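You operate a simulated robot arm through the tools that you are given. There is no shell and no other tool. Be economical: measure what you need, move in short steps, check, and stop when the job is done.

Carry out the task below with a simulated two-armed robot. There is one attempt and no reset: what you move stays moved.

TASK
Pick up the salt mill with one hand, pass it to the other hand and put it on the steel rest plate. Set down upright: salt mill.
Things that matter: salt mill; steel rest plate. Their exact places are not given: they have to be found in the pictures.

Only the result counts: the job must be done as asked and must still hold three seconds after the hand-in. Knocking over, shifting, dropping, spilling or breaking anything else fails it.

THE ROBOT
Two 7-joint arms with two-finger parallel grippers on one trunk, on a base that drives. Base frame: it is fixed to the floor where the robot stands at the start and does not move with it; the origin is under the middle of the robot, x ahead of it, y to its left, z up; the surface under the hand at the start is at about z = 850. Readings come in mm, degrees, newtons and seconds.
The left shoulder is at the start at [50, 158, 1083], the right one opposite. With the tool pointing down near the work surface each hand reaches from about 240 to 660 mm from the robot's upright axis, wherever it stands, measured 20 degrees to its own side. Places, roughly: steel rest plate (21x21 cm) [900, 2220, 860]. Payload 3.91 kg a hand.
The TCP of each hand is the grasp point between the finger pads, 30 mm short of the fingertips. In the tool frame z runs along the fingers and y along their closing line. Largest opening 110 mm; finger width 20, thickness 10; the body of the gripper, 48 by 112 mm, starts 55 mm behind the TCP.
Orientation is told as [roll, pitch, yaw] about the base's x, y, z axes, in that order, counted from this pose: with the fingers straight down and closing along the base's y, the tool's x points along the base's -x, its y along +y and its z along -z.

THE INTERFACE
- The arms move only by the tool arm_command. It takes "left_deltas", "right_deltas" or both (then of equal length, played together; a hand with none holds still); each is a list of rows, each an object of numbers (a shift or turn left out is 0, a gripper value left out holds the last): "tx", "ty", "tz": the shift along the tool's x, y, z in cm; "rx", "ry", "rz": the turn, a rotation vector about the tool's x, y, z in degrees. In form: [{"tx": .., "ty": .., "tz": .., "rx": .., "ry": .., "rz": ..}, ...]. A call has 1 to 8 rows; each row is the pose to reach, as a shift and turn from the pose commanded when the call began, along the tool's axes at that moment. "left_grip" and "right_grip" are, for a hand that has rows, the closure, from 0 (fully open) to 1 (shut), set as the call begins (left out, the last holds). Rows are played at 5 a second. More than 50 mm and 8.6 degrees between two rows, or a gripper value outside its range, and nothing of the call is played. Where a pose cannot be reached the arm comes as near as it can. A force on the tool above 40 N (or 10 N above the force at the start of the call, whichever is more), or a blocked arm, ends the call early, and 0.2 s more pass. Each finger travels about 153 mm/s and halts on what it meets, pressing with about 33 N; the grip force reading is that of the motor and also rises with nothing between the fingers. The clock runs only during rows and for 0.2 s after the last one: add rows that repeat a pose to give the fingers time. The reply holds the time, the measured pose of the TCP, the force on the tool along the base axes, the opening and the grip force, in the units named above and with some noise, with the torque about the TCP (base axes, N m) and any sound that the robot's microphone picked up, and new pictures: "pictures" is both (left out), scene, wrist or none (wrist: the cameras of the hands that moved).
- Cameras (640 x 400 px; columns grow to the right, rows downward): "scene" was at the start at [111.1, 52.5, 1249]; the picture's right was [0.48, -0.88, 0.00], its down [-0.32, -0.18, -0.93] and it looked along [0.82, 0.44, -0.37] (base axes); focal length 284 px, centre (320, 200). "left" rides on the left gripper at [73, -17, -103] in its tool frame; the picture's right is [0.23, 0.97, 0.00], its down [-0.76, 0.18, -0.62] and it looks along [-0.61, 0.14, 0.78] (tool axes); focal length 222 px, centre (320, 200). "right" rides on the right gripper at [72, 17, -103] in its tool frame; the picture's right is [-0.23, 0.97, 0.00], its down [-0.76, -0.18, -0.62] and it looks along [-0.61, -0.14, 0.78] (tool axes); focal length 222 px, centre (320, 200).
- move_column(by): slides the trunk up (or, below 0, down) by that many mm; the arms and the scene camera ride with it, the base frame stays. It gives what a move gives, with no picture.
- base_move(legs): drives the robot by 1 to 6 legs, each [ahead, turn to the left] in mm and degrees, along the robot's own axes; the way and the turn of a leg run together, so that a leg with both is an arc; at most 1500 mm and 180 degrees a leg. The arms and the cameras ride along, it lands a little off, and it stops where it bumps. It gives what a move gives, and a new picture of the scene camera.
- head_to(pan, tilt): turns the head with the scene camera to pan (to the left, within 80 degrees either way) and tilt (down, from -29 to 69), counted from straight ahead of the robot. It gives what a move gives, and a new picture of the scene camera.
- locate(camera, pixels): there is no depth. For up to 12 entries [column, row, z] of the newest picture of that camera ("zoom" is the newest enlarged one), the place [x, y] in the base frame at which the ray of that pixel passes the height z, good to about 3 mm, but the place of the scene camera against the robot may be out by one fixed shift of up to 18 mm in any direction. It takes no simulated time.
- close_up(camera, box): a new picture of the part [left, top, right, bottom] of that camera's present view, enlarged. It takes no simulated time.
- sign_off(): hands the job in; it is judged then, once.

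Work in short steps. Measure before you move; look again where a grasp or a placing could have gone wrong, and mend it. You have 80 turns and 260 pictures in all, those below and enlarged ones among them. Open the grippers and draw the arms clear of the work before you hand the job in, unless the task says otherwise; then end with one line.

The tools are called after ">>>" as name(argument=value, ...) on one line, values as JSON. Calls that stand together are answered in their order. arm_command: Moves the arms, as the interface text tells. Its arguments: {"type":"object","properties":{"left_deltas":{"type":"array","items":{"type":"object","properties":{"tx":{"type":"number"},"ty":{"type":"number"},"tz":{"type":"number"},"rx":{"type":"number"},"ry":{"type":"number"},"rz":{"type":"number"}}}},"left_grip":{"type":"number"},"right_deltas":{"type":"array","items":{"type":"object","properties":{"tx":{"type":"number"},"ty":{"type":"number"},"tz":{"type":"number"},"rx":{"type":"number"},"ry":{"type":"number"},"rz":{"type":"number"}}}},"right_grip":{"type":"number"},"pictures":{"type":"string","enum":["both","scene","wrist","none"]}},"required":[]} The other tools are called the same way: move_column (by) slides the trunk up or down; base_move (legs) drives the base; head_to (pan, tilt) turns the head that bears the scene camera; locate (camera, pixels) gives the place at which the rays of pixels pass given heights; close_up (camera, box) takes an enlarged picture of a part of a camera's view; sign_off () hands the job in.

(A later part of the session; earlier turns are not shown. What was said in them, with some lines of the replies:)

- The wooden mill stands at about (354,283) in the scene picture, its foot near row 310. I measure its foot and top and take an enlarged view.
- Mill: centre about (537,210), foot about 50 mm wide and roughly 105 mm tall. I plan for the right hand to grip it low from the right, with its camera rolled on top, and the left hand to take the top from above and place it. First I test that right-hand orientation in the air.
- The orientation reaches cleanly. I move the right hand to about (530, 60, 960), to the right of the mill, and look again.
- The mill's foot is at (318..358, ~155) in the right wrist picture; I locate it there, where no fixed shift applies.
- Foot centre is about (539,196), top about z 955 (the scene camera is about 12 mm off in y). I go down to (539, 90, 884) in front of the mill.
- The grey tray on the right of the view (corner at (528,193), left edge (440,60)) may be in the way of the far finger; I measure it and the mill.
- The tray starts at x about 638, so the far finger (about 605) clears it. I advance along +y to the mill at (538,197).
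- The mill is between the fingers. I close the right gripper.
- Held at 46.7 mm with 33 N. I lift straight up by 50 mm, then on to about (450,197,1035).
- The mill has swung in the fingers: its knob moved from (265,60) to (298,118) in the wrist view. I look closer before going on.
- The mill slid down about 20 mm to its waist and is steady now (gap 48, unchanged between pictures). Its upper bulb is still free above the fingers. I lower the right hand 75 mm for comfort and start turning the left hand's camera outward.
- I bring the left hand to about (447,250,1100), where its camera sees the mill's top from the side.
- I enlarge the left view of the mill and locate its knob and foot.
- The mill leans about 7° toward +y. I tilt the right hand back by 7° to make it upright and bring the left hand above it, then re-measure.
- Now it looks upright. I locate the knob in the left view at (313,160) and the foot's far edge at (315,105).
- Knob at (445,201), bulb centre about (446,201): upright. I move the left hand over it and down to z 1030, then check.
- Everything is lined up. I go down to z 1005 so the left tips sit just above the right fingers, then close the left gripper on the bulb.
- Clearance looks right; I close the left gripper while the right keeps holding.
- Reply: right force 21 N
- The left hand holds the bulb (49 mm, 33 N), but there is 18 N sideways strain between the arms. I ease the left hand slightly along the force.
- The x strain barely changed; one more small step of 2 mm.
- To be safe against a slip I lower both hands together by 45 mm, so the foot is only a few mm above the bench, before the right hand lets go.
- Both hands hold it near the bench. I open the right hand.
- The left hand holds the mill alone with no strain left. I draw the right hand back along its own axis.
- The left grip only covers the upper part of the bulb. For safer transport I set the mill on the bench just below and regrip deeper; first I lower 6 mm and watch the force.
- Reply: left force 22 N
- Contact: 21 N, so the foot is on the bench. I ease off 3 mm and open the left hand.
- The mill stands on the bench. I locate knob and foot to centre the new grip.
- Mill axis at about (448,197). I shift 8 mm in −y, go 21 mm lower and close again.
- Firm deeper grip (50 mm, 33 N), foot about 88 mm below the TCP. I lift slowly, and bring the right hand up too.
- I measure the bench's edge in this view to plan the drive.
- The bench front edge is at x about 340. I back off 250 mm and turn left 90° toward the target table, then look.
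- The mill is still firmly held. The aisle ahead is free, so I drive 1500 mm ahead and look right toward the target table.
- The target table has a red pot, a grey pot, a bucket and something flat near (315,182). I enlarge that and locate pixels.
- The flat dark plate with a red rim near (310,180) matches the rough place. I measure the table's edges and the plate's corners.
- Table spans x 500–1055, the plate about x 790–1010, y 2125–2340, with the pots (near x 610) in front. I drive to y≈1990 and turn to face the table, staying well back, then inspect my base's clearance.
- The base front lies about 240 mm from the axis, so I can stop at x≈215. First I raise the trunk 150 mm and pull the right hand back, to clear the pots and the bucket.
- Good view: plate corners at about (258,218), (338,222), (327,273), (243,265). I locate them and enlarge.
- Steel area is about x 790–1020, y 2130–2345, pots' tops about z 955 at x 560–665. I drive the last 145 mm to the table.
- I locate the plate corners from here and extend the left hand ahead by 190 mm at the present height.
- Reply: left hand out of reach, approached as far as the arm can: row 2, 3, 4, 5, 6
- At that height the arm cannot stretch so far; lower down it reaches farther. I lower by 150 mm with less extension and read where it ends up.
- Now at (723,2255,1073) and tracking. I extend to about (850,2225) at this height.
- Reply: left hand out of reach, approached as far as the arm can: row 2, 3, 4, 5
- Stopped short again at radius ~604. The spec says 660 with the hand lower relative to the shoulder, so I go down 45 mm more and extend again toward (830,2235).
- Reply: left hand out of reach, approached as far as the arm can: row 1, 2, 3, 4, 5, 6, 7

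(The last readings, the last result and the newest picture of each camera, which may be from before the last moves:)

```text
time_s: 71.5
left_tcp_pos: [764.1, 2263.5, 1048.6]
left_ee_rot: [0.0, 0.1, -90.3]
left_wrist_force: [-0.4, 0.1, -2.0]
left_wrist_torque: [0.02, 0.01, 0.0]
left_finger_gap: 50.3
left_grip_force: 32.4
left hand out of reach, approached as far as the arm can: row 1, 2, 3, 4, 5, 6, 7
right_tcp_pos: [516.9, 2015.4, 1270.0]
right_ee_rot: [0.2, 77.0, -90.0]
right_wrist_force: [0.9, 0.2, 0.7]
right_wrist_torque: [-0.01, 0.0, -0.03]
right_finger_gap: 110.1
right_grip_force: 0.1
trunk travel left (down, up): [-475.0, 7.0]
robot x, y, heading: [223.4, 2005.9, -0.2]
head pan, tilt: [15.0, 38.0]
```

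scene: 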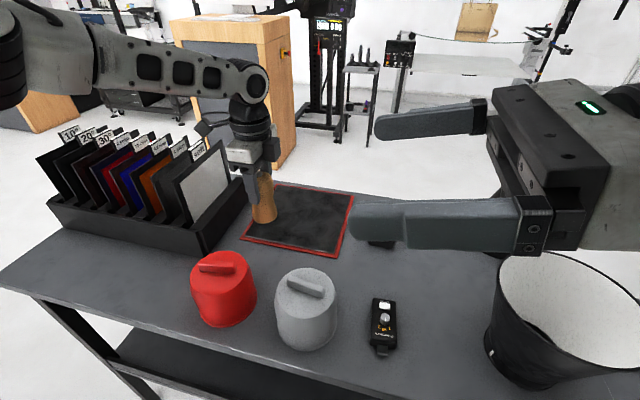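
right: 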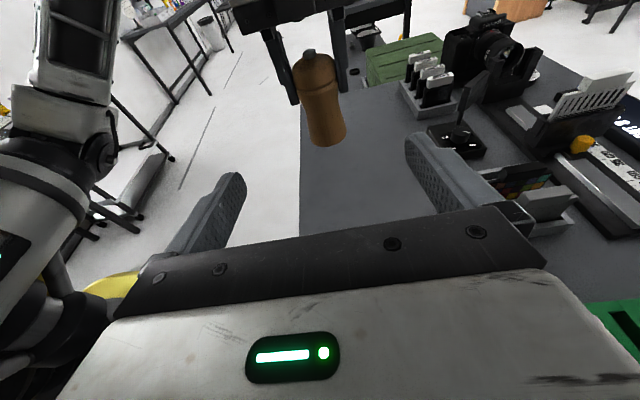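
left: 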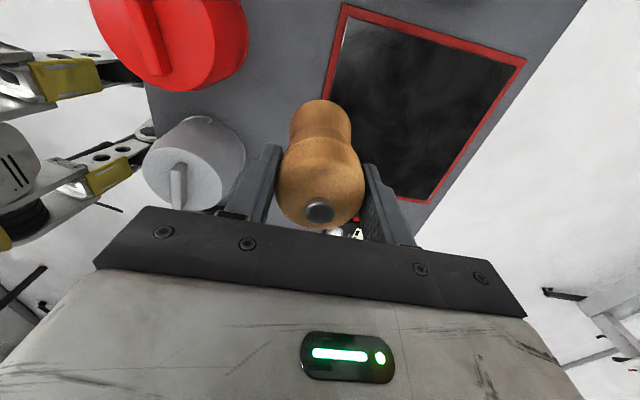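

The arm is blocked by its wrist turn, probably. I retract 50 mm and turn the hand back toward yaw 0 (the mill stays upright), which was the arm's natural pose.

>>> arm_command(left_deltas=[{"ty": -3}, {"ty": -5}, {"ty": -5, "rz": -8}, {"ty": -5, "rz": -16}, {"ty": -5, "rz": -24}, {"ty": -5, "rz": -32}, {"ty": -5, "rz": -40}, {"ty": -5, "rz": -48}], pictures="none")

>>> arm_command(left_deltas=[{"rz": -8}, {"rz": -16}, {"rz": -24}, {"rz": -32}, {"rz": -40}, {"rz": -42}, {"rz": -42}], pictures="both")

```text
time_s: 73.3
left_tcp_pos: [713.6, 2267.6, 1046.3]
left_ee_rot: [0.1, -0.2, -42.1]
left_wrist_force: [0.4, 0.1, -1.6]
left_wrist_torque: [-0.03, 0.01, -0.01]
left_finger_gap: 50.3
left_grip_force: 33.4
right_tcp_pos: [517.8, 2016.1, 1270.5]
right_ee_rot: [0.2, 77.0, -90.1]
right_wrist_force: [-0.1, -0.5, -0.1]
right_wrist_torque: [0.03, 0.03, 0.0]
right_finger_gap: 110.3
right_grip_force: 0.0
trunk travel left (down, up): [-475.0, 7.0]
robot x, y, heading: [220.9, 2011.5, -0.1]
head pan, tilt: [15.0, 38.0]
```

```text
time_s: 74.9
left_tcp_pos: [713.2, 2267.5, 1045.2]
left_ee_rot: [0.0, -0.1, -0.2]
left_wrist_force: [0.4, -0.2, -1.7]
left_wrist_torque: [0.02, 0.0, -0.05]
left_finger_gap: 50.2
left_grip_force: 32.9
right_tcp_pos: [518.7, 2014.2, 1269.7]
right_ee_rot: [0.2, 77.0, -90.1]
right_wrist_force: [0.6, 0.1, 0.1]
right_wrist_torque: [-0.01, -0.05, -0.02]
right_finger_gap: 110.3
right_grip_force: 0.1
trunk travel left (down, up): [-475.0, 7.0]
robot x, y, heading: [220.0, 2012.8, -0.4]
head pan, tilt: [15.0, 38.0]
```

scene: 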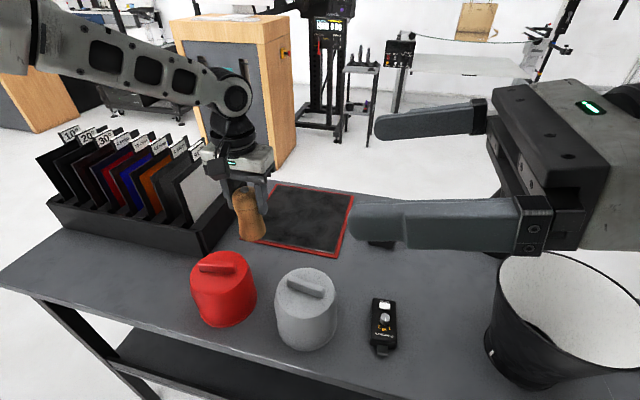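
left: 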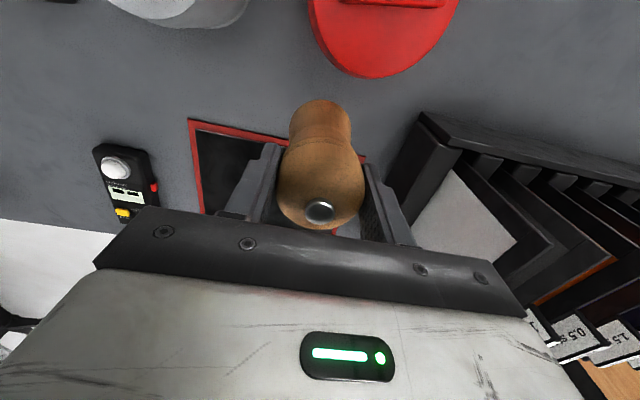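

Yaw is 0 now. I shift y to 2225 and extend ahead to x≈835.

>>> arm_command(left_deltas=[{"ty": -2.5, "tx": -1}, {"ty": -4.2, "tx": -3}, {"ty": -4.2, "tx": -6}, {"ty": -4.2, "tx": -9}, {"ty": -4.2, "tx": -12.2}, {"ty": -4.2, "tx": -12.2}], pictures="scene")

```text
time_s: 76.3
left_tcp_pos: [767.7, 2257.8, 1067.0]
left_ee_rot: [0.1, -0.1, -0.3]
left_wrist_force: [0.2, -0.3, -1.4]
left_wrist_torque: [0.0, -0.01, 0.0]
left_finger_gap: 50.3
left_grip_force: 33.1
left hand out of reach, approached as far as the arm can: row 3, 4, 5, 6
right_tcp_pos: [518.3, 2013.2, 1269.6]
right_ee_rot: [0.2, 77.0, -90.0]
right_wrist_force: [0.6, 0.4, -0.1]
right_wrist_torque: [0.0, -0.05, -0.01]
right_finger_gap: 110.2
right_grip_force: 0.0
trunk travel left (down, up): [-475.0, 7.0]
robot x, y, heading: [221.9, 2009.1, -0.2]
head pan, tilt: [15.0, 38.0]
```

scene: 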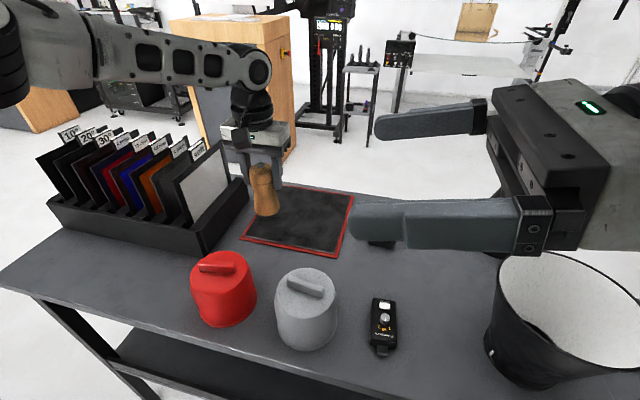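

The arm's limit lies about 507 mm from the shoulder, so I need the base some 60–80 mm closer. I look down to see the room between my base and the table.

>>> head_to(pan=0, tilt=69)

```text
time_s: 77.3
left_tcp_pos: [767.0, 2256.8, 1066.9]
left_ee_rot: [0.1, -0.1, -0.2]
left_wrist_force: [0.7, 0.4, -1.2]
left_wrist_torque: [0.0, -0.03, 0.02]
left_finger_gap: 50.4
left_grip_force: 33.1
right_tcp_pos: [516.7, 2015.4, 1270.2]
right_ee_rot: [0.2, 77.1, -90.1]
right_wrist_force: [-0.1, 0.3, -0.2]
right_wrist_torque: [0.0, -0.01, -0.03]
right_finger_gap: 110.1
right_grip_force: 0.1
trunk travel left (down, up): [-475.0, 7.0]
robot x, y, heading: [221.1, 2010.7, -0.2]
head pan, tilt: [0.0, 68.8]
```

scene: 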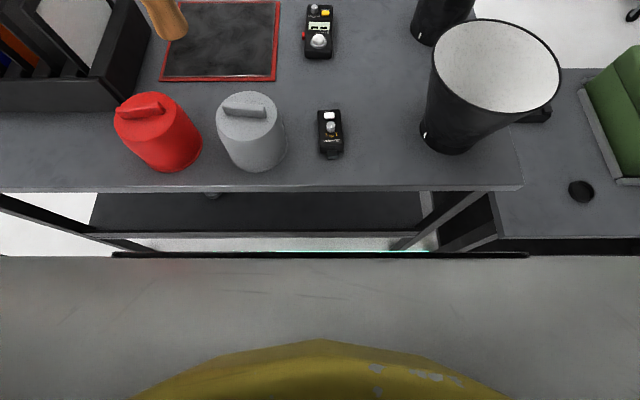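

The base's black bumper is at row 254 and the table's lower shelf right behind it. I locate bumper, shelf and table edge at plausible heights.

>>> locate(camera="scene", pixels=[[320, 188, 850], [320, 254, 50], [320, 254, 150], [320, 254, 250], [320, 254, 350], [320, 254, 600], [320, 234, 300], [320, 234, 200], [320, 248, 0], [112, 254, 200], [528, 254, 200], [408, 246, 0]])

>>> close_up(camera="scene", box=[60, 170, 580, 290])

```text
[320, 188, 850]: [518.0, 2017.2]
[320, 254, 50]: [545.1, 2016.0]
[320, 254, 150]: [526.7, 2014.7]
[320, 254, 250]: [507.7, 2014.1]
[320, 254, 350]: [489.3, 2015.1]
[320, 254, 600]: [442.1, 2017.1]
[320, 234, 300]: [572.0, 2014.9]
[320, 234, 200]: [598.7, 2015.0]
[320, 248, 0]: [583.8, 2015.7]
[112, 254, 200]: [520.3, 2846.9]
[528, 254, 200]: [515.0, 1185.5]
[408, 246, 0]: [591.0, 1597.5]
```

```text
1.23 times, centred on (320, 230) of scene
```

zoom: 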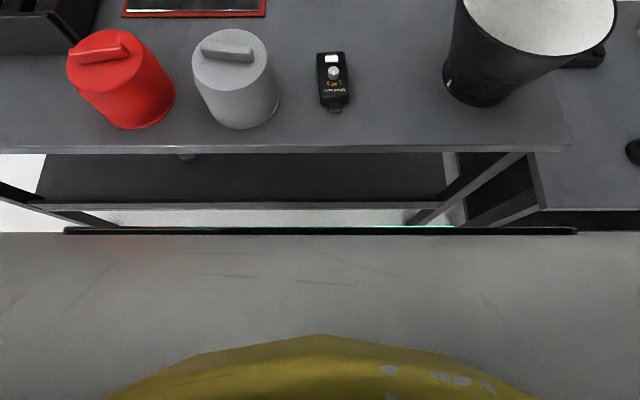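

The strip seen is on the trunk; the table's shelf and legs stand back from the top's edge (x≈570), while my wheels reach about x 477. I advance carefully by 60 mm.

>>> base_move(legs=[[60, 0]])

```text
time_s: 78.3
left_tcp_pos: [802.3, 2256.9, 1065.5]
left_ee_rot: [0.0, 0.0, -0.2]
left_wrist_force: [-0.7, 0.3, -1.2]
left_wrist_torque: [0.02, 0.0, -0.02]
left_finger_gap: 50.1
left_grip_force: 33.3
right_tcp_pos: [552.4, 2015.9, 1271.7]
right_ee_rot: [0.4, 77.1, -89.9]
right_wrist_force: [-0.1, -1.0, 0.7]
right_wrist_torque: [-0.03, -0.02, -0.05]
right_finger_gap: 109.7
right_grip_force: 0.1
trunk travel left (down, up): [-475.0, 7.0]
robot x, y, heading: [256.5, 2006.8, -0.2]
head pan, tilt: [0.0, 68.8]
stopped in leg 1: the robot was blocked; the commanded pose is now the measured one
```

scene: 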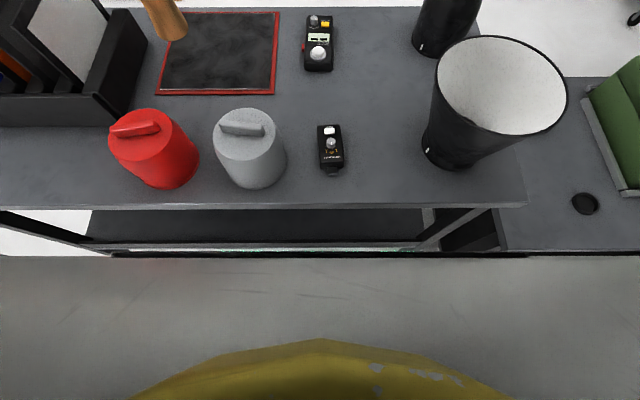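

The base touched the table edge and stopped 35 mm on (x 256); nothing on the table moved. Now I lower the trunk 80 mm, which brings the hand lower while keeping the arm's pose; the foot will be near z 898.

>>> move_column(by=-80)

>>> head_to(pan=15, tilt=45)

>>> close_up(camera="left", box=[0, 0, 640, 400])

```text
time_s: 79.5
left_tcp_pos: [803.2, 2257.0, 986.1]
left_ee_rot: [0.0, 0.1, -0.3]
left_wrist_force: [-0.6, -1.1, -0.6]
left_wrist_torque: [-0.02, 0.0, -0.02]
left_finger_gap: 50.6
left_grip_force: 33.1
right_tcp_pos: [554.2, 2014.2, 1189.8]
right_ee_rot: [0.0, 77.0, -90.4]
right_wrist_force: [-0.1, -0.2, 0.4]
right_wrist_torque: [-0.04, -0.01, 0.03]
right_finger_gap: 110.1
right_grip_force: 0.0
trunk travel left (down, up): [-395.0, 87.0]
robot x, y, heading: [257.4, 2009.5, -0.3]
head pan, tilt: [0.0, 68.8]
```

```text
time_s: 80.3
left_tcp_pos: [803.7, 2257.8, 985.2]
left_ee_rot: [-0.1, -0.2, -0.2]
left_wrist_force: [-0.6, -0.2, -1.3]
left_wrist_torque: [-0.01, 0.02, 0.0]
left_finger_gap: 50.3
left_grip_force: 32.8
right_tcp_pos: [556.2, 2015.2, 1188.6]
right_ee_rot: [-0.1, 77.0, -90.5]
right_wrist_force: [-0.3, -0.5, 0.4]
right_wrist_torque: [-0.02, -0.02, -0.02]
right_finger_gap: 110.0
right_grip_force: 0.1
trunk travel left (down, up): [-395.0, 87.0]
robot x, y, heading: [252.1, 2014.7, -0.3]
head pan, tilt: [15.0, 45.0]
```

scene: 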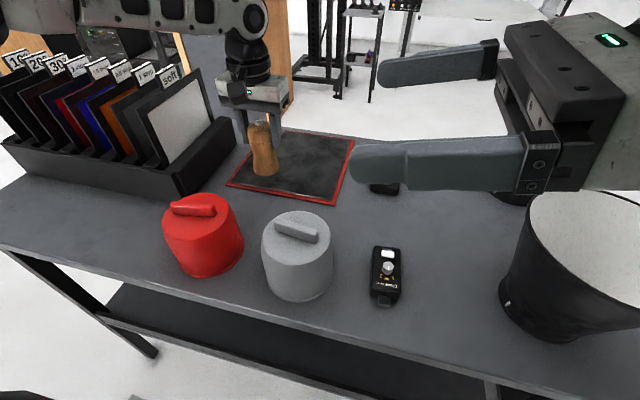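

```text
1.00 times, centred on (320, 200) of left (not enlarged: the box is as wide or as high as the picture)
```

zoom: 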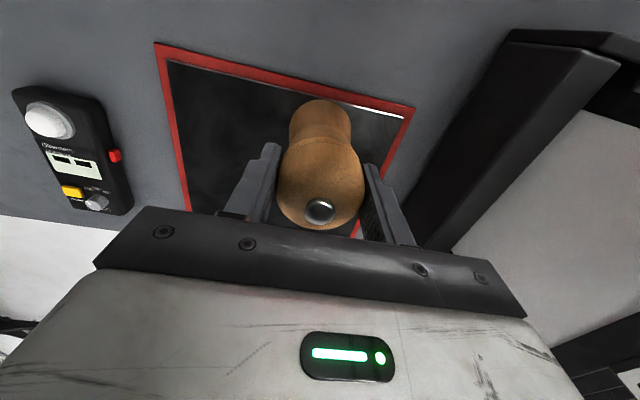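

I locate the plate's near steel corners in the left wrist view at (169,61) and (402,117), free of the scene camera's shift.

>>> locate(camera="zoom", pixels=[[169, 61, 860], [402, 117, 860], [155, 43, 855], [414, 107, 855], [190, 205, 860], [320, 97, 860]])

>>> locate(camera="scene", pixels=[[335, 200, 860], [232, 184, 860], [350, 142, 860], [263, 176, 860], [263, 176, 897]])

>>> arm_command(left_deltas=[{"ty": -2, "tx": -0.5}, {"ty": -4, "tx": -2}, {"ty": -4, "tx": -4}, {"ty": -4, "tx": -5}, {"ty": -4, "tx": -5}], pictures="wrist")

```text
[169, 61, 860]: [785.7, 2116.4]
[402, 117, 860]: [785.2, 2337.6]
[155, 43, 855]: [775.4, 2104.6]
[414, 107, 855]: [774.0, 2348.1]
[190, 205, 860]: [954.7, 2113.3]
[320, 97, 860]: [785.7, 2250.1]
```

```text
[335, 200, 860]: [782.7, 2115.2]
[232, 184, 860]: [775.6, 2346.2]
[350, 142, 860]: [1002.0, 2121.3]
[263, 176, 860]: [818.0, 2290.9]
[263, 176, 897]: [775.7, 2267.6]
```

```text
time_s: 81.5
left_tcp_pos: [800.4, 2243.4, 997.5]
left_ee_rot: [0.0, 0.0, -0.2]
left_wrist_force: [0.4, -1.3, -1.0]
left_wrist_torque: [-0.03, -0.01, 0.01]
left_finger_gap: 50.4
left_grip_force: 32.9
left hand out of reach, approached as far as the arm can: row 1, 2, 3, 4, 5
right_tcp_pos: [555.0, 2014.7, 1189.0]
right_ee_rot: [-0.1, 77.0, -90.4]
right_wrist_force: [0.0, 0.0, 0.0]
right_wrist_torque: [0.0, -0.01, 0.0]
right_finger_gap: 110.0
right_grip_force: 0.1
trunk travel left (down, up): [-395.0, 87.0]
robot x, y, heading: [258.8, 2008.6, -0.4]
head pan, tilt: [15.0, 45.0]
```

left: 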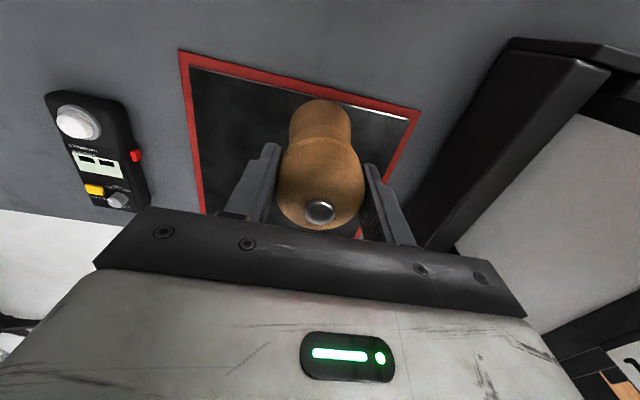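

The steel's near edge is at x 785 (y 2115–2338); I need x ≥ about 820 and am at 800. The arm does not look straight, so I look at its posture.

>>> head_to(pan=50, tilt=15)

```text
time_s: 82.5
left_tcp_pos: [800.3, 2243.6, 997.7]
left_ee_rot: [0.0, -0.1, -0.1]
left_wrist_force: [0.2, -1.7, -0.6]
left_wrist_torque: [-0.02, 0.01, 0.01]
left_finger_gap: 50.2
left_grip_force: 33.1
right_tcp_pos: [555.9, 2012.8, 1190.6]
right_ee_rot: [-0.1, 77.0, -90.5]
right_wrist_force: [0.4, 0.1, 0.2]
right_wrist_torque: [-0.01, 0.01, 0.01]
right_finger_gap: 110.1
right_grip_force: 0.0
trunk travel left (down, up): [-395.0, 87.0]
robot x, y, heading: [260.4, 2006.6, -0.2]
head pan, tilt: [50.0, 15.0]
```

scene: 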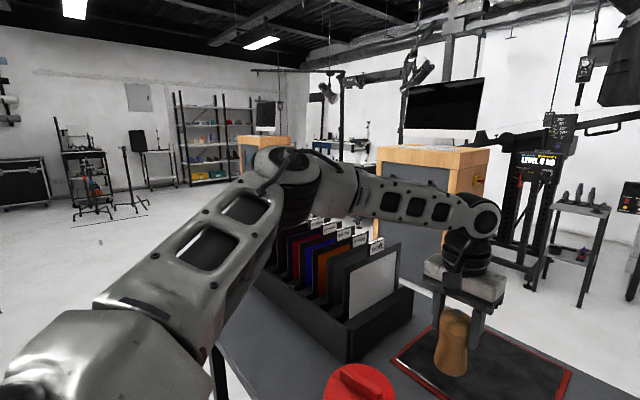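

The elbow is bent outward and the arm seems posture-limited. Since the column lowers without changing that posture, I will set the mill down at (800,2243), already mostly on the steel, then regrip with the hand pitched forward for more reach. Lowering 43 mm first.

>>> move_column(by=-43)

>>> head_to(pan=20, tilt=40)

>>> close_up(camera="scene", box=[160, 80, 360, 220])

```text
time_s: 83.4
left_tcp_pos: [800.7, 2242.6, 953.4]
left_ee_rot: [-0.1, -0.1, -0.2]
left_wrist_force: [-0.7, 0.4, -1.6]
left_wrist_torque: [0.03, -0.01, 0.0]
left_finger_gap: 50.4
left_grip_force: 33.8
right_tcp_pos: [554.6, 2014.3, 1148.7]
right_ee_rot: [0.0, 77.0, -90.3]
right_wrist_force: [0.5, -0.9, 0.3]
right_wrist_torque: [0.02, 0.01, 0.02]
right_finger_gap: 110.2
right_grip_force: 0.1
trunk travel left (down, up): [-352.0, 130.0]
robot x, y, heading: [254.1, 2008.2, -0.6]
head pan, tilt: [50.0, 15.0]
```

```text
time_s: 84.3
left_tcp_pos: [800.5, 2243.4, 955.7]
left_ee_rot: [0.1, -0.2, -0.2]
left_wrist_force: [-0.3, 0.8, -2.6]
left_wrist_torque: [0.0, 0.04, 0.01]
left_finger_gap: 50.3
left_grip_force: 32.8
right_tcp_pos: [554.9, 2014.6, 1148.2]
right_ee_rot: [-0.1, 76.9, -90.5]
right_wrist_force: [1.1, -0.7, -0.1]
right_wrist_torque: [0.0, -0.03, 0.02]
right_finger_gap: 110.0
right_grip_force: 0.0
trunk travel left (down, up): [-352.0, 130.0]
robot x, y, heading: [258.3, 2006.7, -0.8]
head pan, tilt: [20.0, 40.0]
```

scene: 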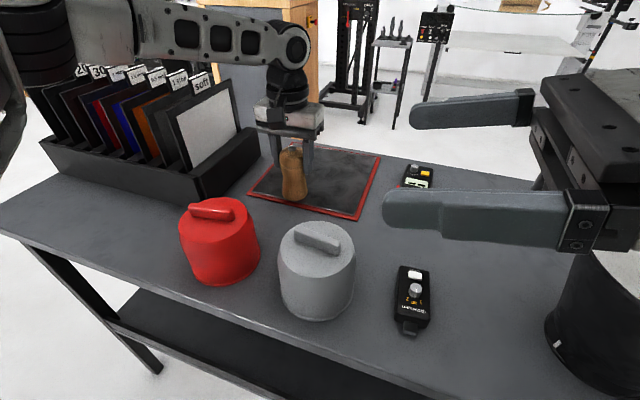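

```text
2.86 times, centred on (260, 150) of scene
```

zoom: 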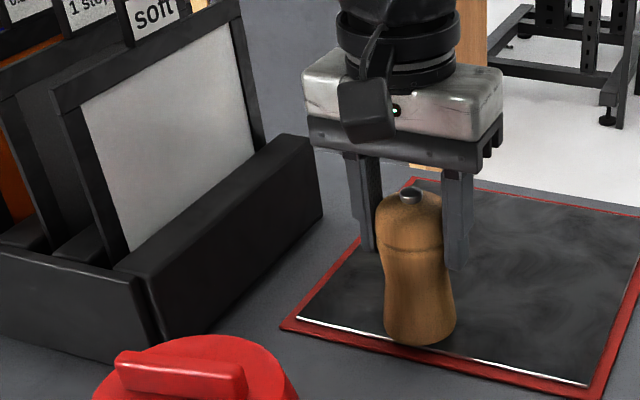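

Foot is a few mm above the plate, just inside the steel edge. I lower 6 mm more and watch the force.

>>> move_column(by=-6)

```text
time_s: 84.9
left_tcp_pos: [800.2, 2243.9, 949.2]
left_ee_rot: [0.1, -0.2, -0.1]
left_wrist_force: [-0.4, 0.1, -1.4]
left_wrist_torque: [0.0, 0.0, 0.0]
left_finger_gap: 50.1
left_grip_force: 32.9
right_tcp_pos: [554.6, 2013.8, 1141.9]
right_ee_rot: [0.1, 76.9, -90.4]
right_wrist_force: [-0.3, -0.1, 0.2]
right_wrist_torque: [0.01, 0.0, 0.0]
right_finger_gap: 110.1
right_grip_force: 0.0
trunk travel left (down, up): [-346.0, 136.0]
robot x, y, heading: [254.0, 2009.3, -0.6]
head pan, tilt: [20.0, 40.0]
```

No contact yet; 3 mm more.

>>> move_column(by=-3)

```text
time_s: 85.4
left_tcp_pos: [798.9, 2243.2, 945.1]
left_ee_rot: [0.0, -0.3, -0.1]
left_wrist_force: [-0.5, 0.9, -2.3]
left_wrist_torque: [0.0, 0.0, 0.01]
left_finger_gap: 50.2
left_grip_force: 33.0
right_tcp_pos: [554.0, 2014.5, 1137.5]
right_ee_rot: [-0.1, 77.1, -90.4]
right_wrist_force: [0.0, -0.7, -0.1]
right_wrist_torque: [-0.02, 0.01, -0.02]
right_finger_gap: 110.0
right_grip_force: 0.0
trunk travel left (down, up): [-343.0, 139.0]
robot x, y, heading: [259.7, 2007.2, -0.4]
head pan, tilt: [20.0, 40.0]
```

Still free; another 3 mm, with a close look.

>>> move_column(by=-3)

>>> close_up(camera="scene", box=[230, 120, 370, 220])

```text
time_s: 85.9
left_tcp_pos: [799.9, 2243.7, 945.7]
left_ee_rot: [0.0, -0.4, -0.2]
left_wrist_force: [-0.3, 2.7, 12.5]
left_wrist_torque: [0.14, 0.29, -0.06]
left_finger_gap: 50.4
left_grip_force: 32.8
right_tcp_pos: [553.4, 2015.6, 1135.8]
right_ee_rot: [0.3, 77.0, -90.0]
right_wrist_force: [0.1, -0.3, -0.1]
right_wrist_torque: [0.0, -0.02, -0.01]
right_finger_gap: 109.9
right_grip_force: 0.1
trunk travel left (down, up): [-340.0, 142.0]
robot x, y, heading: [257.1, 2012.7, -0.3]
head pan, tilt: [20.0, 40.0]
```

```text
4.00 times, centred on (300, 170) of scene
```

zoom: 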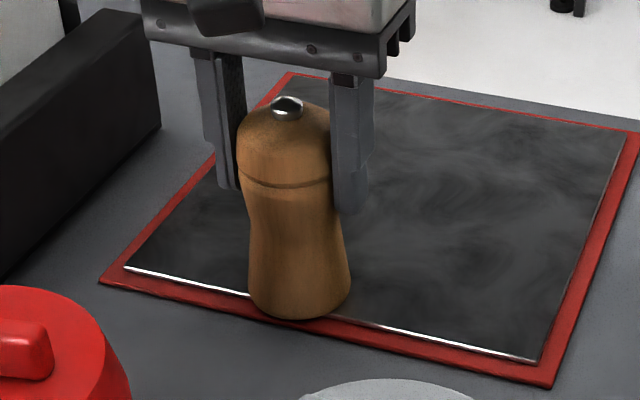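

Contact (12.5 N), so the plate top is about z 857; the foot rests mostly on the steel near its front edge. I open the left hand and pitch it forward 30° about the TCP.

>>> arm_command(left_deltas=[{}, {}, {}], left_grip=0, pictures="wrist")

>>> close_up(camera="scene", box=[230, 120, 370, 220])

```text
time_s: 86.7
left_tcp_pos: [799.0, 2244.6, 941.9]
left_ee_rot: [0.0, -0.1, -0.2]
left_wrist_force: [-0.1, 0.1, 0.3]
left_wrist_torque: [0.03, 0.01, 0.0]
left_finger_gap: 109.9
left_grip_force: 0.1
right_tcp_pos: [555.3, 2014.9, 1135.1]
right_ee_rot: [-0.1, 77.0, -90.4]
right_wrist_force: [0.4, 0.4, 0.0]
right_wrist_torque: [0.0, 0.01, 0.01]
right_finger_gap: 109.9
right_grip_force: 0.1
trunk travel left (down, up): [-340.0, 142.0]
robot x, y, heading: [257.2, 2012.0, -0.2]
head pan, tilt: [20.0, 40.0]
```

left: 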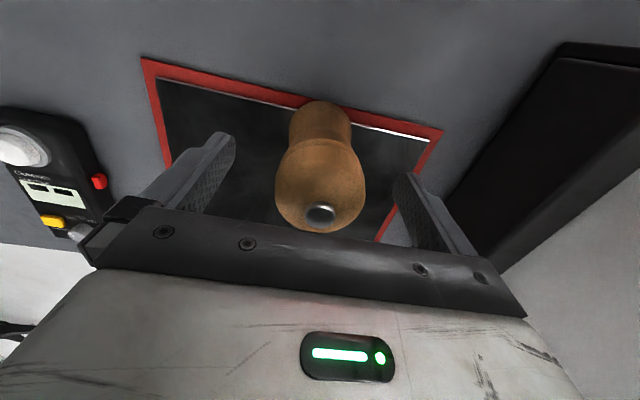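

```text
4.00 times, centred on (300, 170) of scene
```

zoom: 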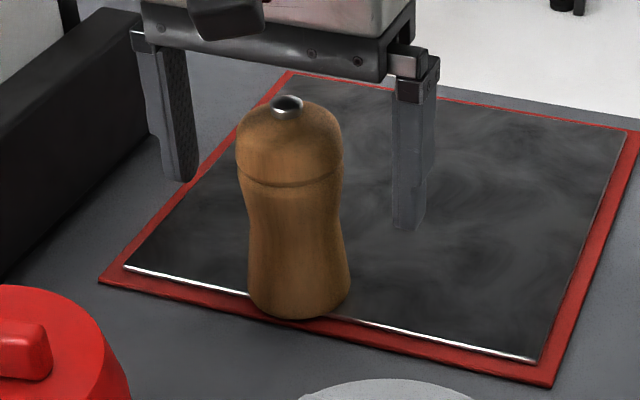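

The mill stands freely. I pitch the left hand 25° forward about the TCP.

>>> arm_command(left_deltas=[{"ry": -6}, {"ry": -12}, {"ry": -18}, {"ry": -25}, {"ry": -25}])

>>> close_up(camera="scene", box=[190, 80, 390, 220])

```text
time_s: 87.9
left_tcp_pos: [799.5, 2243.8, 942.9]
left_ee_rot: [0.0, -25.2, -0.1]
left_wrist_force: [0.3, -0.8, 0.0]
left_wrist_torque: [0.03, 0.01, -0.01]
left_finger_gap: 110.0
left_grip_force: 0.0
right_tcp_pos: [554.3, 2014.4, 1135.0]
right_ee_rot: [-0.1, 77.1, -90.4]
right_wrist_force: [-0.6, -0.1, 0.2]
right_wrist_torque: [0.04, -0.02, -0.01]
right_finger_gap: 110.0
right_grip_force: 0.0
trunk travel left (down, up): [-340.0, 142.0]
robot x, y, heading: [256.6, 2010.8, -0.1]
head pan, tilt: [20.0, 40.0]
```

scene: 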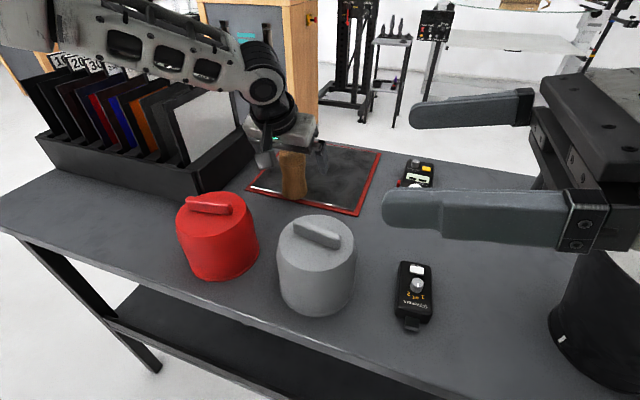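
left: 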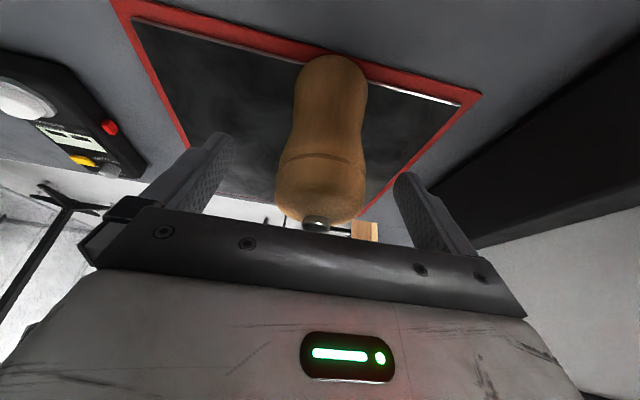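

```text
2.86 times, centred on (290, 150) of scene
```

zoom: 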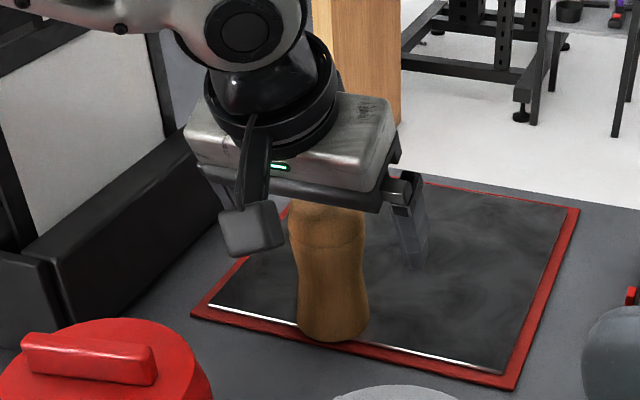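

Pitched as wanted and the mill is untouched. I close, then raise 10 mm by the trunk.

>>> arm_command(left_deltas=[{}, {}, {}, {}], left_grip=1, pictures="none")

>>> move_column(by=10)

>>> close_up(camera="scene", box=[190, 80, 390, 220])

```text
time_s: 88.9
left_tcp_pos: [800.1, 2243.6, 942.2]
left_ee_rot: [0.0, -25.1, -0.2]
left_wrist_force: [-0.6, 0.7, 0.1]
left_wrist_torque: [-0.01, -0.07, -0.01]
left_finger_gap: 50.5
left_grip_force: 32.8
right_tcp_pos: [555.7, 2013.3, 1135.5]
right_ee_rot: [0.0, 77.1, -90.4]
right_wrist_force: [-0.8, 1.0, 0.4]
right_wrist_torque: [0.02, -0.01, -0.01]
right_finger_gap: 110.0
right_grip_force: 0.0
trunk travel left (down, up): [-340.0, 142.0]
robot x, y, heading: [257.9, 2008.0, -0.5]
head pan, tilt: [20.0, 40.0]
```

```text
time_s: 89.5
left_tcp_pos: [800.1, 2244.0, 951.2]
left_ee_rot: [0.0, -25.1, -0.2]
left_wrist_force: [-0.7, -0.2, -2.5]
left_wrist_torque: [-0.02, 0.02, -0.01]
left_finger_gap: 50.5
left_grip_force: 32.6
right_tcp_pos: [554.5, 2014.3, 1145.5]
right_ee_rot: [-0.2, 77.2, -90.4]
right_wrist_force: [0.4, 0.5, -0.1]
right_wrist_torque: [-0.01, -0.01, -0.05]
right_finger_gap: 110.0
right_grip_force: 0.0
trunk travel left (down, up): [-350.0, 132.0]
robot x, y, heading: [257.2, 2009.4, -0.2]
head pan, tilt: [20.0, 40.0]
```

```text
2.86 times, centred on (290, 150) of scene
```

zoom: 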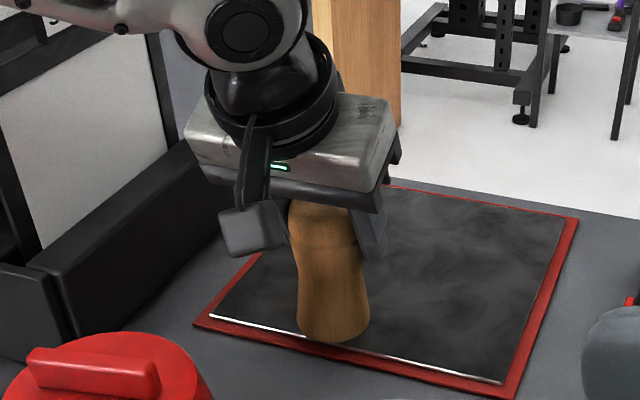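

Held and upright. I move 50 mm ahead (x→850) and 10 mm to the right, keeping height.

>>> arm_command(left_deltas=[{"tx": -1.13, "tz": 0.53, "ty": -0.2}, {"tx": -2.26, "tz": 1.06, "ty": -0.5}, {"tx": -3.4, "tz": 1.59, "ty": -0.8}, {"tx": -4.53, "tz": 2.12, "ty": -1}, {"tx": -4.53, "tz": 2.12, "ty": -1}])

>>> close_up(camera="scene", box=[190, 80, 390, 220])

```text
time_s: 90.7
left_tcp_pos: [851.0, 2233.8, 953.2]
left_ee_rot: [0.0, -25.1, -0.3]
left_wrist_force: [0.0, -0.8, -1.2]
left_wrist_torque: [0.03, -0.02, 0.01]
left_finger_gap: 50.4
left_grip_force: 33.3
right_tcp_pos: [554.9, 2014.3, 1144.3]
right_ee_rot: [-0.2, 77.0, -90.4]
right_wrist_force: [0.6, -0.1, -0.1]
right_wrist_torque: [-0.04, 0.03, 0.01]
right_finger_gap: 110.1
right_grip_force: 0.0
trunk travel left (down, up): [-350.0, 132.0]
robot x, y, heading: [259.7, 2009.8, -0.4]
head pan, tilt: [20.0, 40.0]
```

scene: 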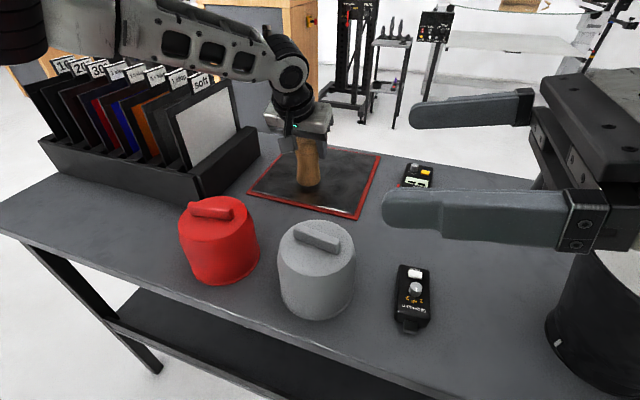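
left: 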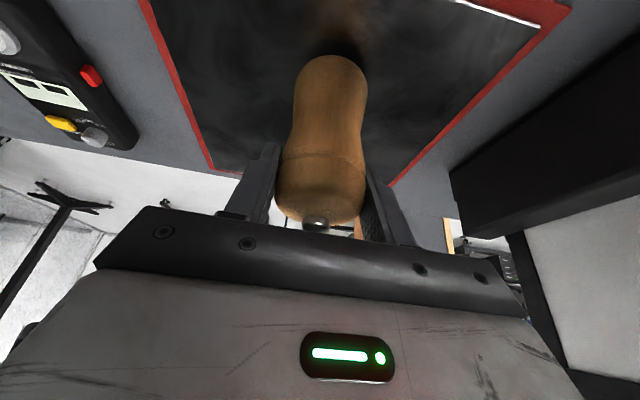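

```text
2.86 times, centred on (290, 150) of scene
```

zoom: 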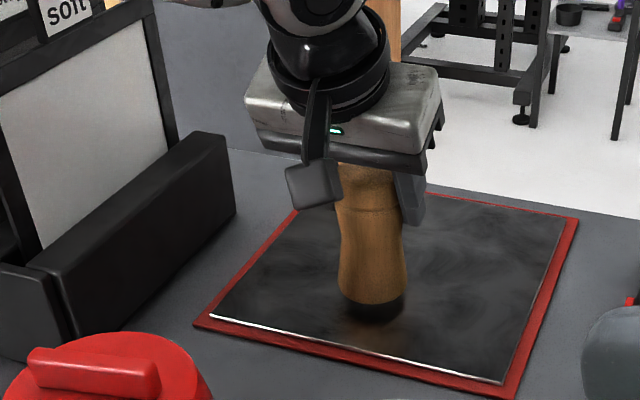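

Well inside the plate at (851,2234). I lower the trunk 8 mm, then the last bit with a force check.

>>> move_column(by=-8)

>>> move_column(by=-2)

```text
time_s: 91.3
left_tcp_pos: [850.7, 2232.8, 944.5]
left_ee_rot: [0.1, -25.1, -0.3]
left_wrist_force: [0.2, 1.1, -1.5]
left_wrist_torque: [-0.02, 0.02, 0.01]
left_finger_gap: 50.2
left_grip_force: 33.0
right_tcp_pos: [555.3, 2014.8, 1137.9]
right_ee_rot: [0.0, 77.0, -90.4]
right_wrist_force: [-0.1, -0.1, -1.1]
right_wrist_torque: [0.01, -0.03, -0.05]
right_finger_gap: 110.1
right_grip_force: 0.0
trunk travel left (down, up): [-342.0, 140.0]
robot x, y, heading: [256.5, 2008.7, -0.2]
head pan, tilt: [20.0, 40.0]
```

```text
time_s: 91.8
left_tcp_pos: [850.0, 2234.3, 942.9]
left_ee_rot: [0.0, -25.1, -0.2]
left_wrist_force: [0.2, -0.1, -1.5]
left_wrist_torque: [0.0, -0.01, -0.02]
left_finger_gap: 50.2
left_grip_force: 33.3
right_tcp_pos: [555.6, 2015.2, 1136.3]
right_ee_rot: [-0.1, 77.0, -90.3]
right_wrist_force: [0.5, 0.5, 0.4]
right_wrist_torque: [0.01, -0.02, 0.01]
right_finger_gap: 109.8
right_grip_force: 0.0
trunk travel left (down, up): [-340.0, 142.0]
robot x, y, heading: [257.5, 2005.8, -0.4]
head pan, tilt: [20.0, 40.0]
```

No contact yet; another 2 mm.

>>> move_column(by=-2)

>>> close_up(camera="scene", box=[240, 110, 380, 220])

```text
time_s: 92.3
left_tcp_pos: [849.9, 2233.5, 941.8]
left_ee_rot: [0.1, -25.2, -0.3]
left_wrist_force: [-1.9, 1.6, 7.0]
left_wrist_torque: [0.09, 0.32, -0.01]
left_finger_gap: 50.2
left_grip_force: 32.9
right_tcp_pos: [553.7, 2013.9, 1133.9]
right_ee_rot: [0.1, 77.0, -90.2]
right_wrist_force: [0.0, -0.6, 0.2]
right_wrist_torque: [-0.02, -0.02, 0.01]
right_finger_gap: 110.1
right_grip_force: 0.1
trunk travel left (down, up): [-338.0, 144.0]
robot x, y, heading: [258.5, 2007.0, -0.2]
head pan, tilt: [20.0, 40.0]
```

```text
3.64 times, centred on (310, 165) of scene
```

zoom: 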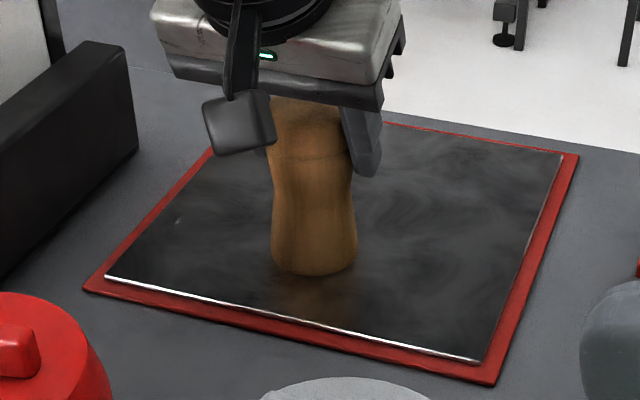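

Contact with 7 N, the mill upright on the steel. I open the left hand.

>>> arm_command(left_deltas=[{}, {}, {}], left_grip=0, pictures="wrist")

>>> close_up(camera="scene", box=[240, 110, 380, 220])

```text
time_s: 93.1
left_tcp_pos: [848.3, 2233.4, 941.3]
left_ee_rot: [0.0, -25.2, -0.1]
left_wrist_force: [0.7, -0.1, 0.2]
left_wrist_torque: [0.0, -0.02, 0.02]
left_finger_gap: 110.1
left_grip_force: 0.0
right_tcp_pos: [554.8, 2013.5, 1133.4]
right_ee_rot: [0.0, 76.9, -90.5]
right_wrist_force: [0.3, 0.4, -0.7]
right_wrist_torque: [0.01, 0.01, -0.03]
right_finger_gap: 109.8
right_grip_force: 0.2
trunk travel left (down, up): [-338.0, 144.0]
robot x, y, heading: [257.5, 2011.4, -0.4]
head pan, tilt: [20.0, 40.0]
```

left: 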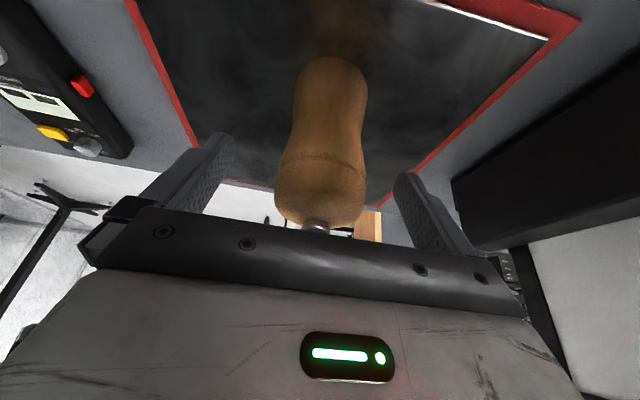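

```text
3.64 times, centred on (310, 165) of scene
```

zoom: 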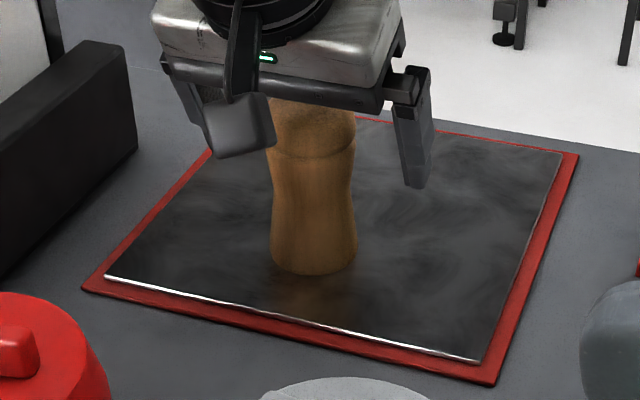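

It stands. I withdraw straight up with the trunk by 140 mm, then back the base off.

>>> move_column(by=140)

>>> base_move(legs=[[-200, 0]])

>>> close_up(camera="scene", box=[160, 90, 440, 290])

```text
time_s: 94.8
left_tcp_pos: [849.7, 2232.6, 1080.6]
left_ee_rot: [0.0, -25.0, -0.1]
left_wrist_force: [0.4, -0.3, -1.0]
left_wrist_torque: [0.0, -0.01, 0.04]
left_finger_gap: 110.1
left_grip_force: 0.0
right_tcp_pos: [555.4, 2014.3, 1273.1]
right_ee_rot: [-0.1, 77.0, -90.4]
right_wrist_force: [0.1, 0.9, -1.0]
right_wrist_torque: [0.03, -0.03, 0.01]
right_finger_gap: 110.0
right_grip_force: 0.1
trunk travel left (down, up): [-478.0, 4.0]
robot x, y, heading: [258.4, 2007.8, -0.4]
head pan, tilt: [20.0, 40.0]
```

```text
time_s: 96.4
left_tcp_pos: [652.3, 2234.9, 1079.9]
left_ee_rot: [-0.1, -25.2, -0.2]
left_wrist_force: [-0.1, 0.3, 0.2]
left_wrist_torque: [-0.02, -0.01, -0.03]
left_finger_gap: 110.2
left_grip_force: 0.1
right_tcp_pos: [357.7, 2015.9, 1273.9]
right_ee_rot: [0.0, 77.0, -90.2]
right_wrist_force: [0.0, -0.4, 0.5]
right_wrist_torque: [0.01, -0.03, -0.02]
right_finger_gap: 110.1
right_grip_force: 0.0
trunk travel left (down, up): [-478.0, 4.0]
robot x, y, heading: [61.4, 2011.9, -0.3]
head pan, tilt: [20.0, 40.0]
```

scene: 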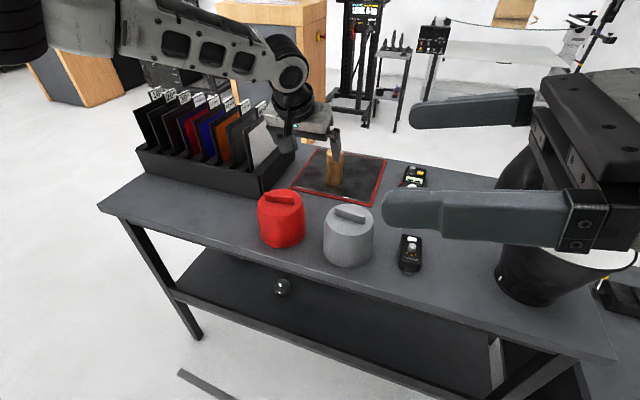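

```text
2.00 times, centred on (300, 190) of scene
```

zoom: 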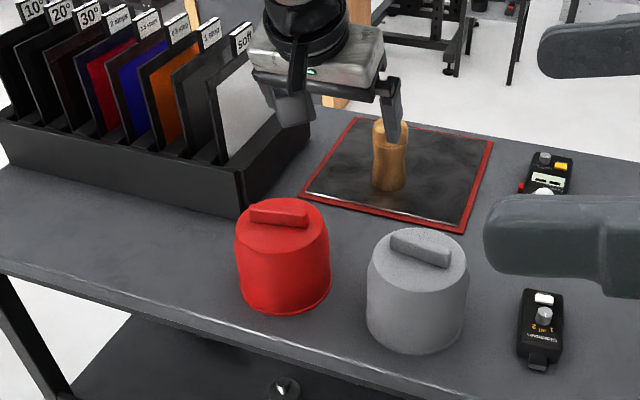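

The mill stands on the plate and the rest is in place. I back off another 250 mm and take a last look.

>>> base_move(legs=[[-280, 0]])

>>> close_up(camera="scene", box=[200, 60, 440, 300])

```text
time_s: 98.3
left_tcp_pos: [374.2, 2239.1, 1081.3]
left_ee_rot: [0.0, -25.2, 0.0]
left_wrist_force: [-0.3, 0.3, 0.0]
left_wrist_torque: [-0.02, -0.02, -0.01]
left_finger_gap: 110.0
left_grip_force: 0.1
right_tcp_pos: [81.2, 2018.4, 1274.5]
right_ee_rot: [0.0, 77.1, -90.2]
right_wrist_force: [-0.5, 0.4, -0.1]
right_wrist_torque: [0.0, 0.01, -0.01]
right_finger_gap: 110.0
right_grip_force: 0.0
trunk travel left (down, up): [-478.0, 4.0]
robot x, y, heading: [-215.3, 2008.0, -0.3]
head pan, tilt: [20.0, 40.0]
```

scene: 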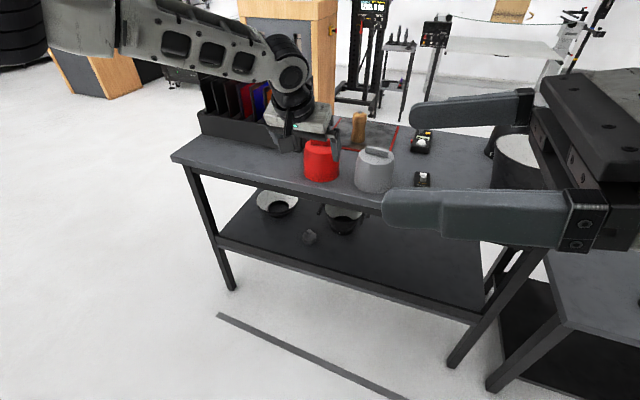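

```text
1.67 times, centred on (320, 180) of scene
```

zoom: 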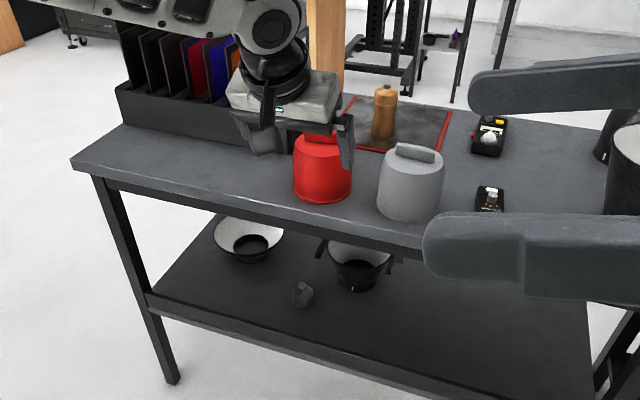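

The mill stands upright on the plate, all else is undisturbed, both hands are open and clear. I hand in.

>>> sign_off()

```text
The job is handed in.
```

The salt mill was picked up with the right hand, passed to the left and set upright on the steel rest plate. Both hands are open and clear, and nothing else looks disturbed, though the base lightly bumped the plate table's edge on the way in.
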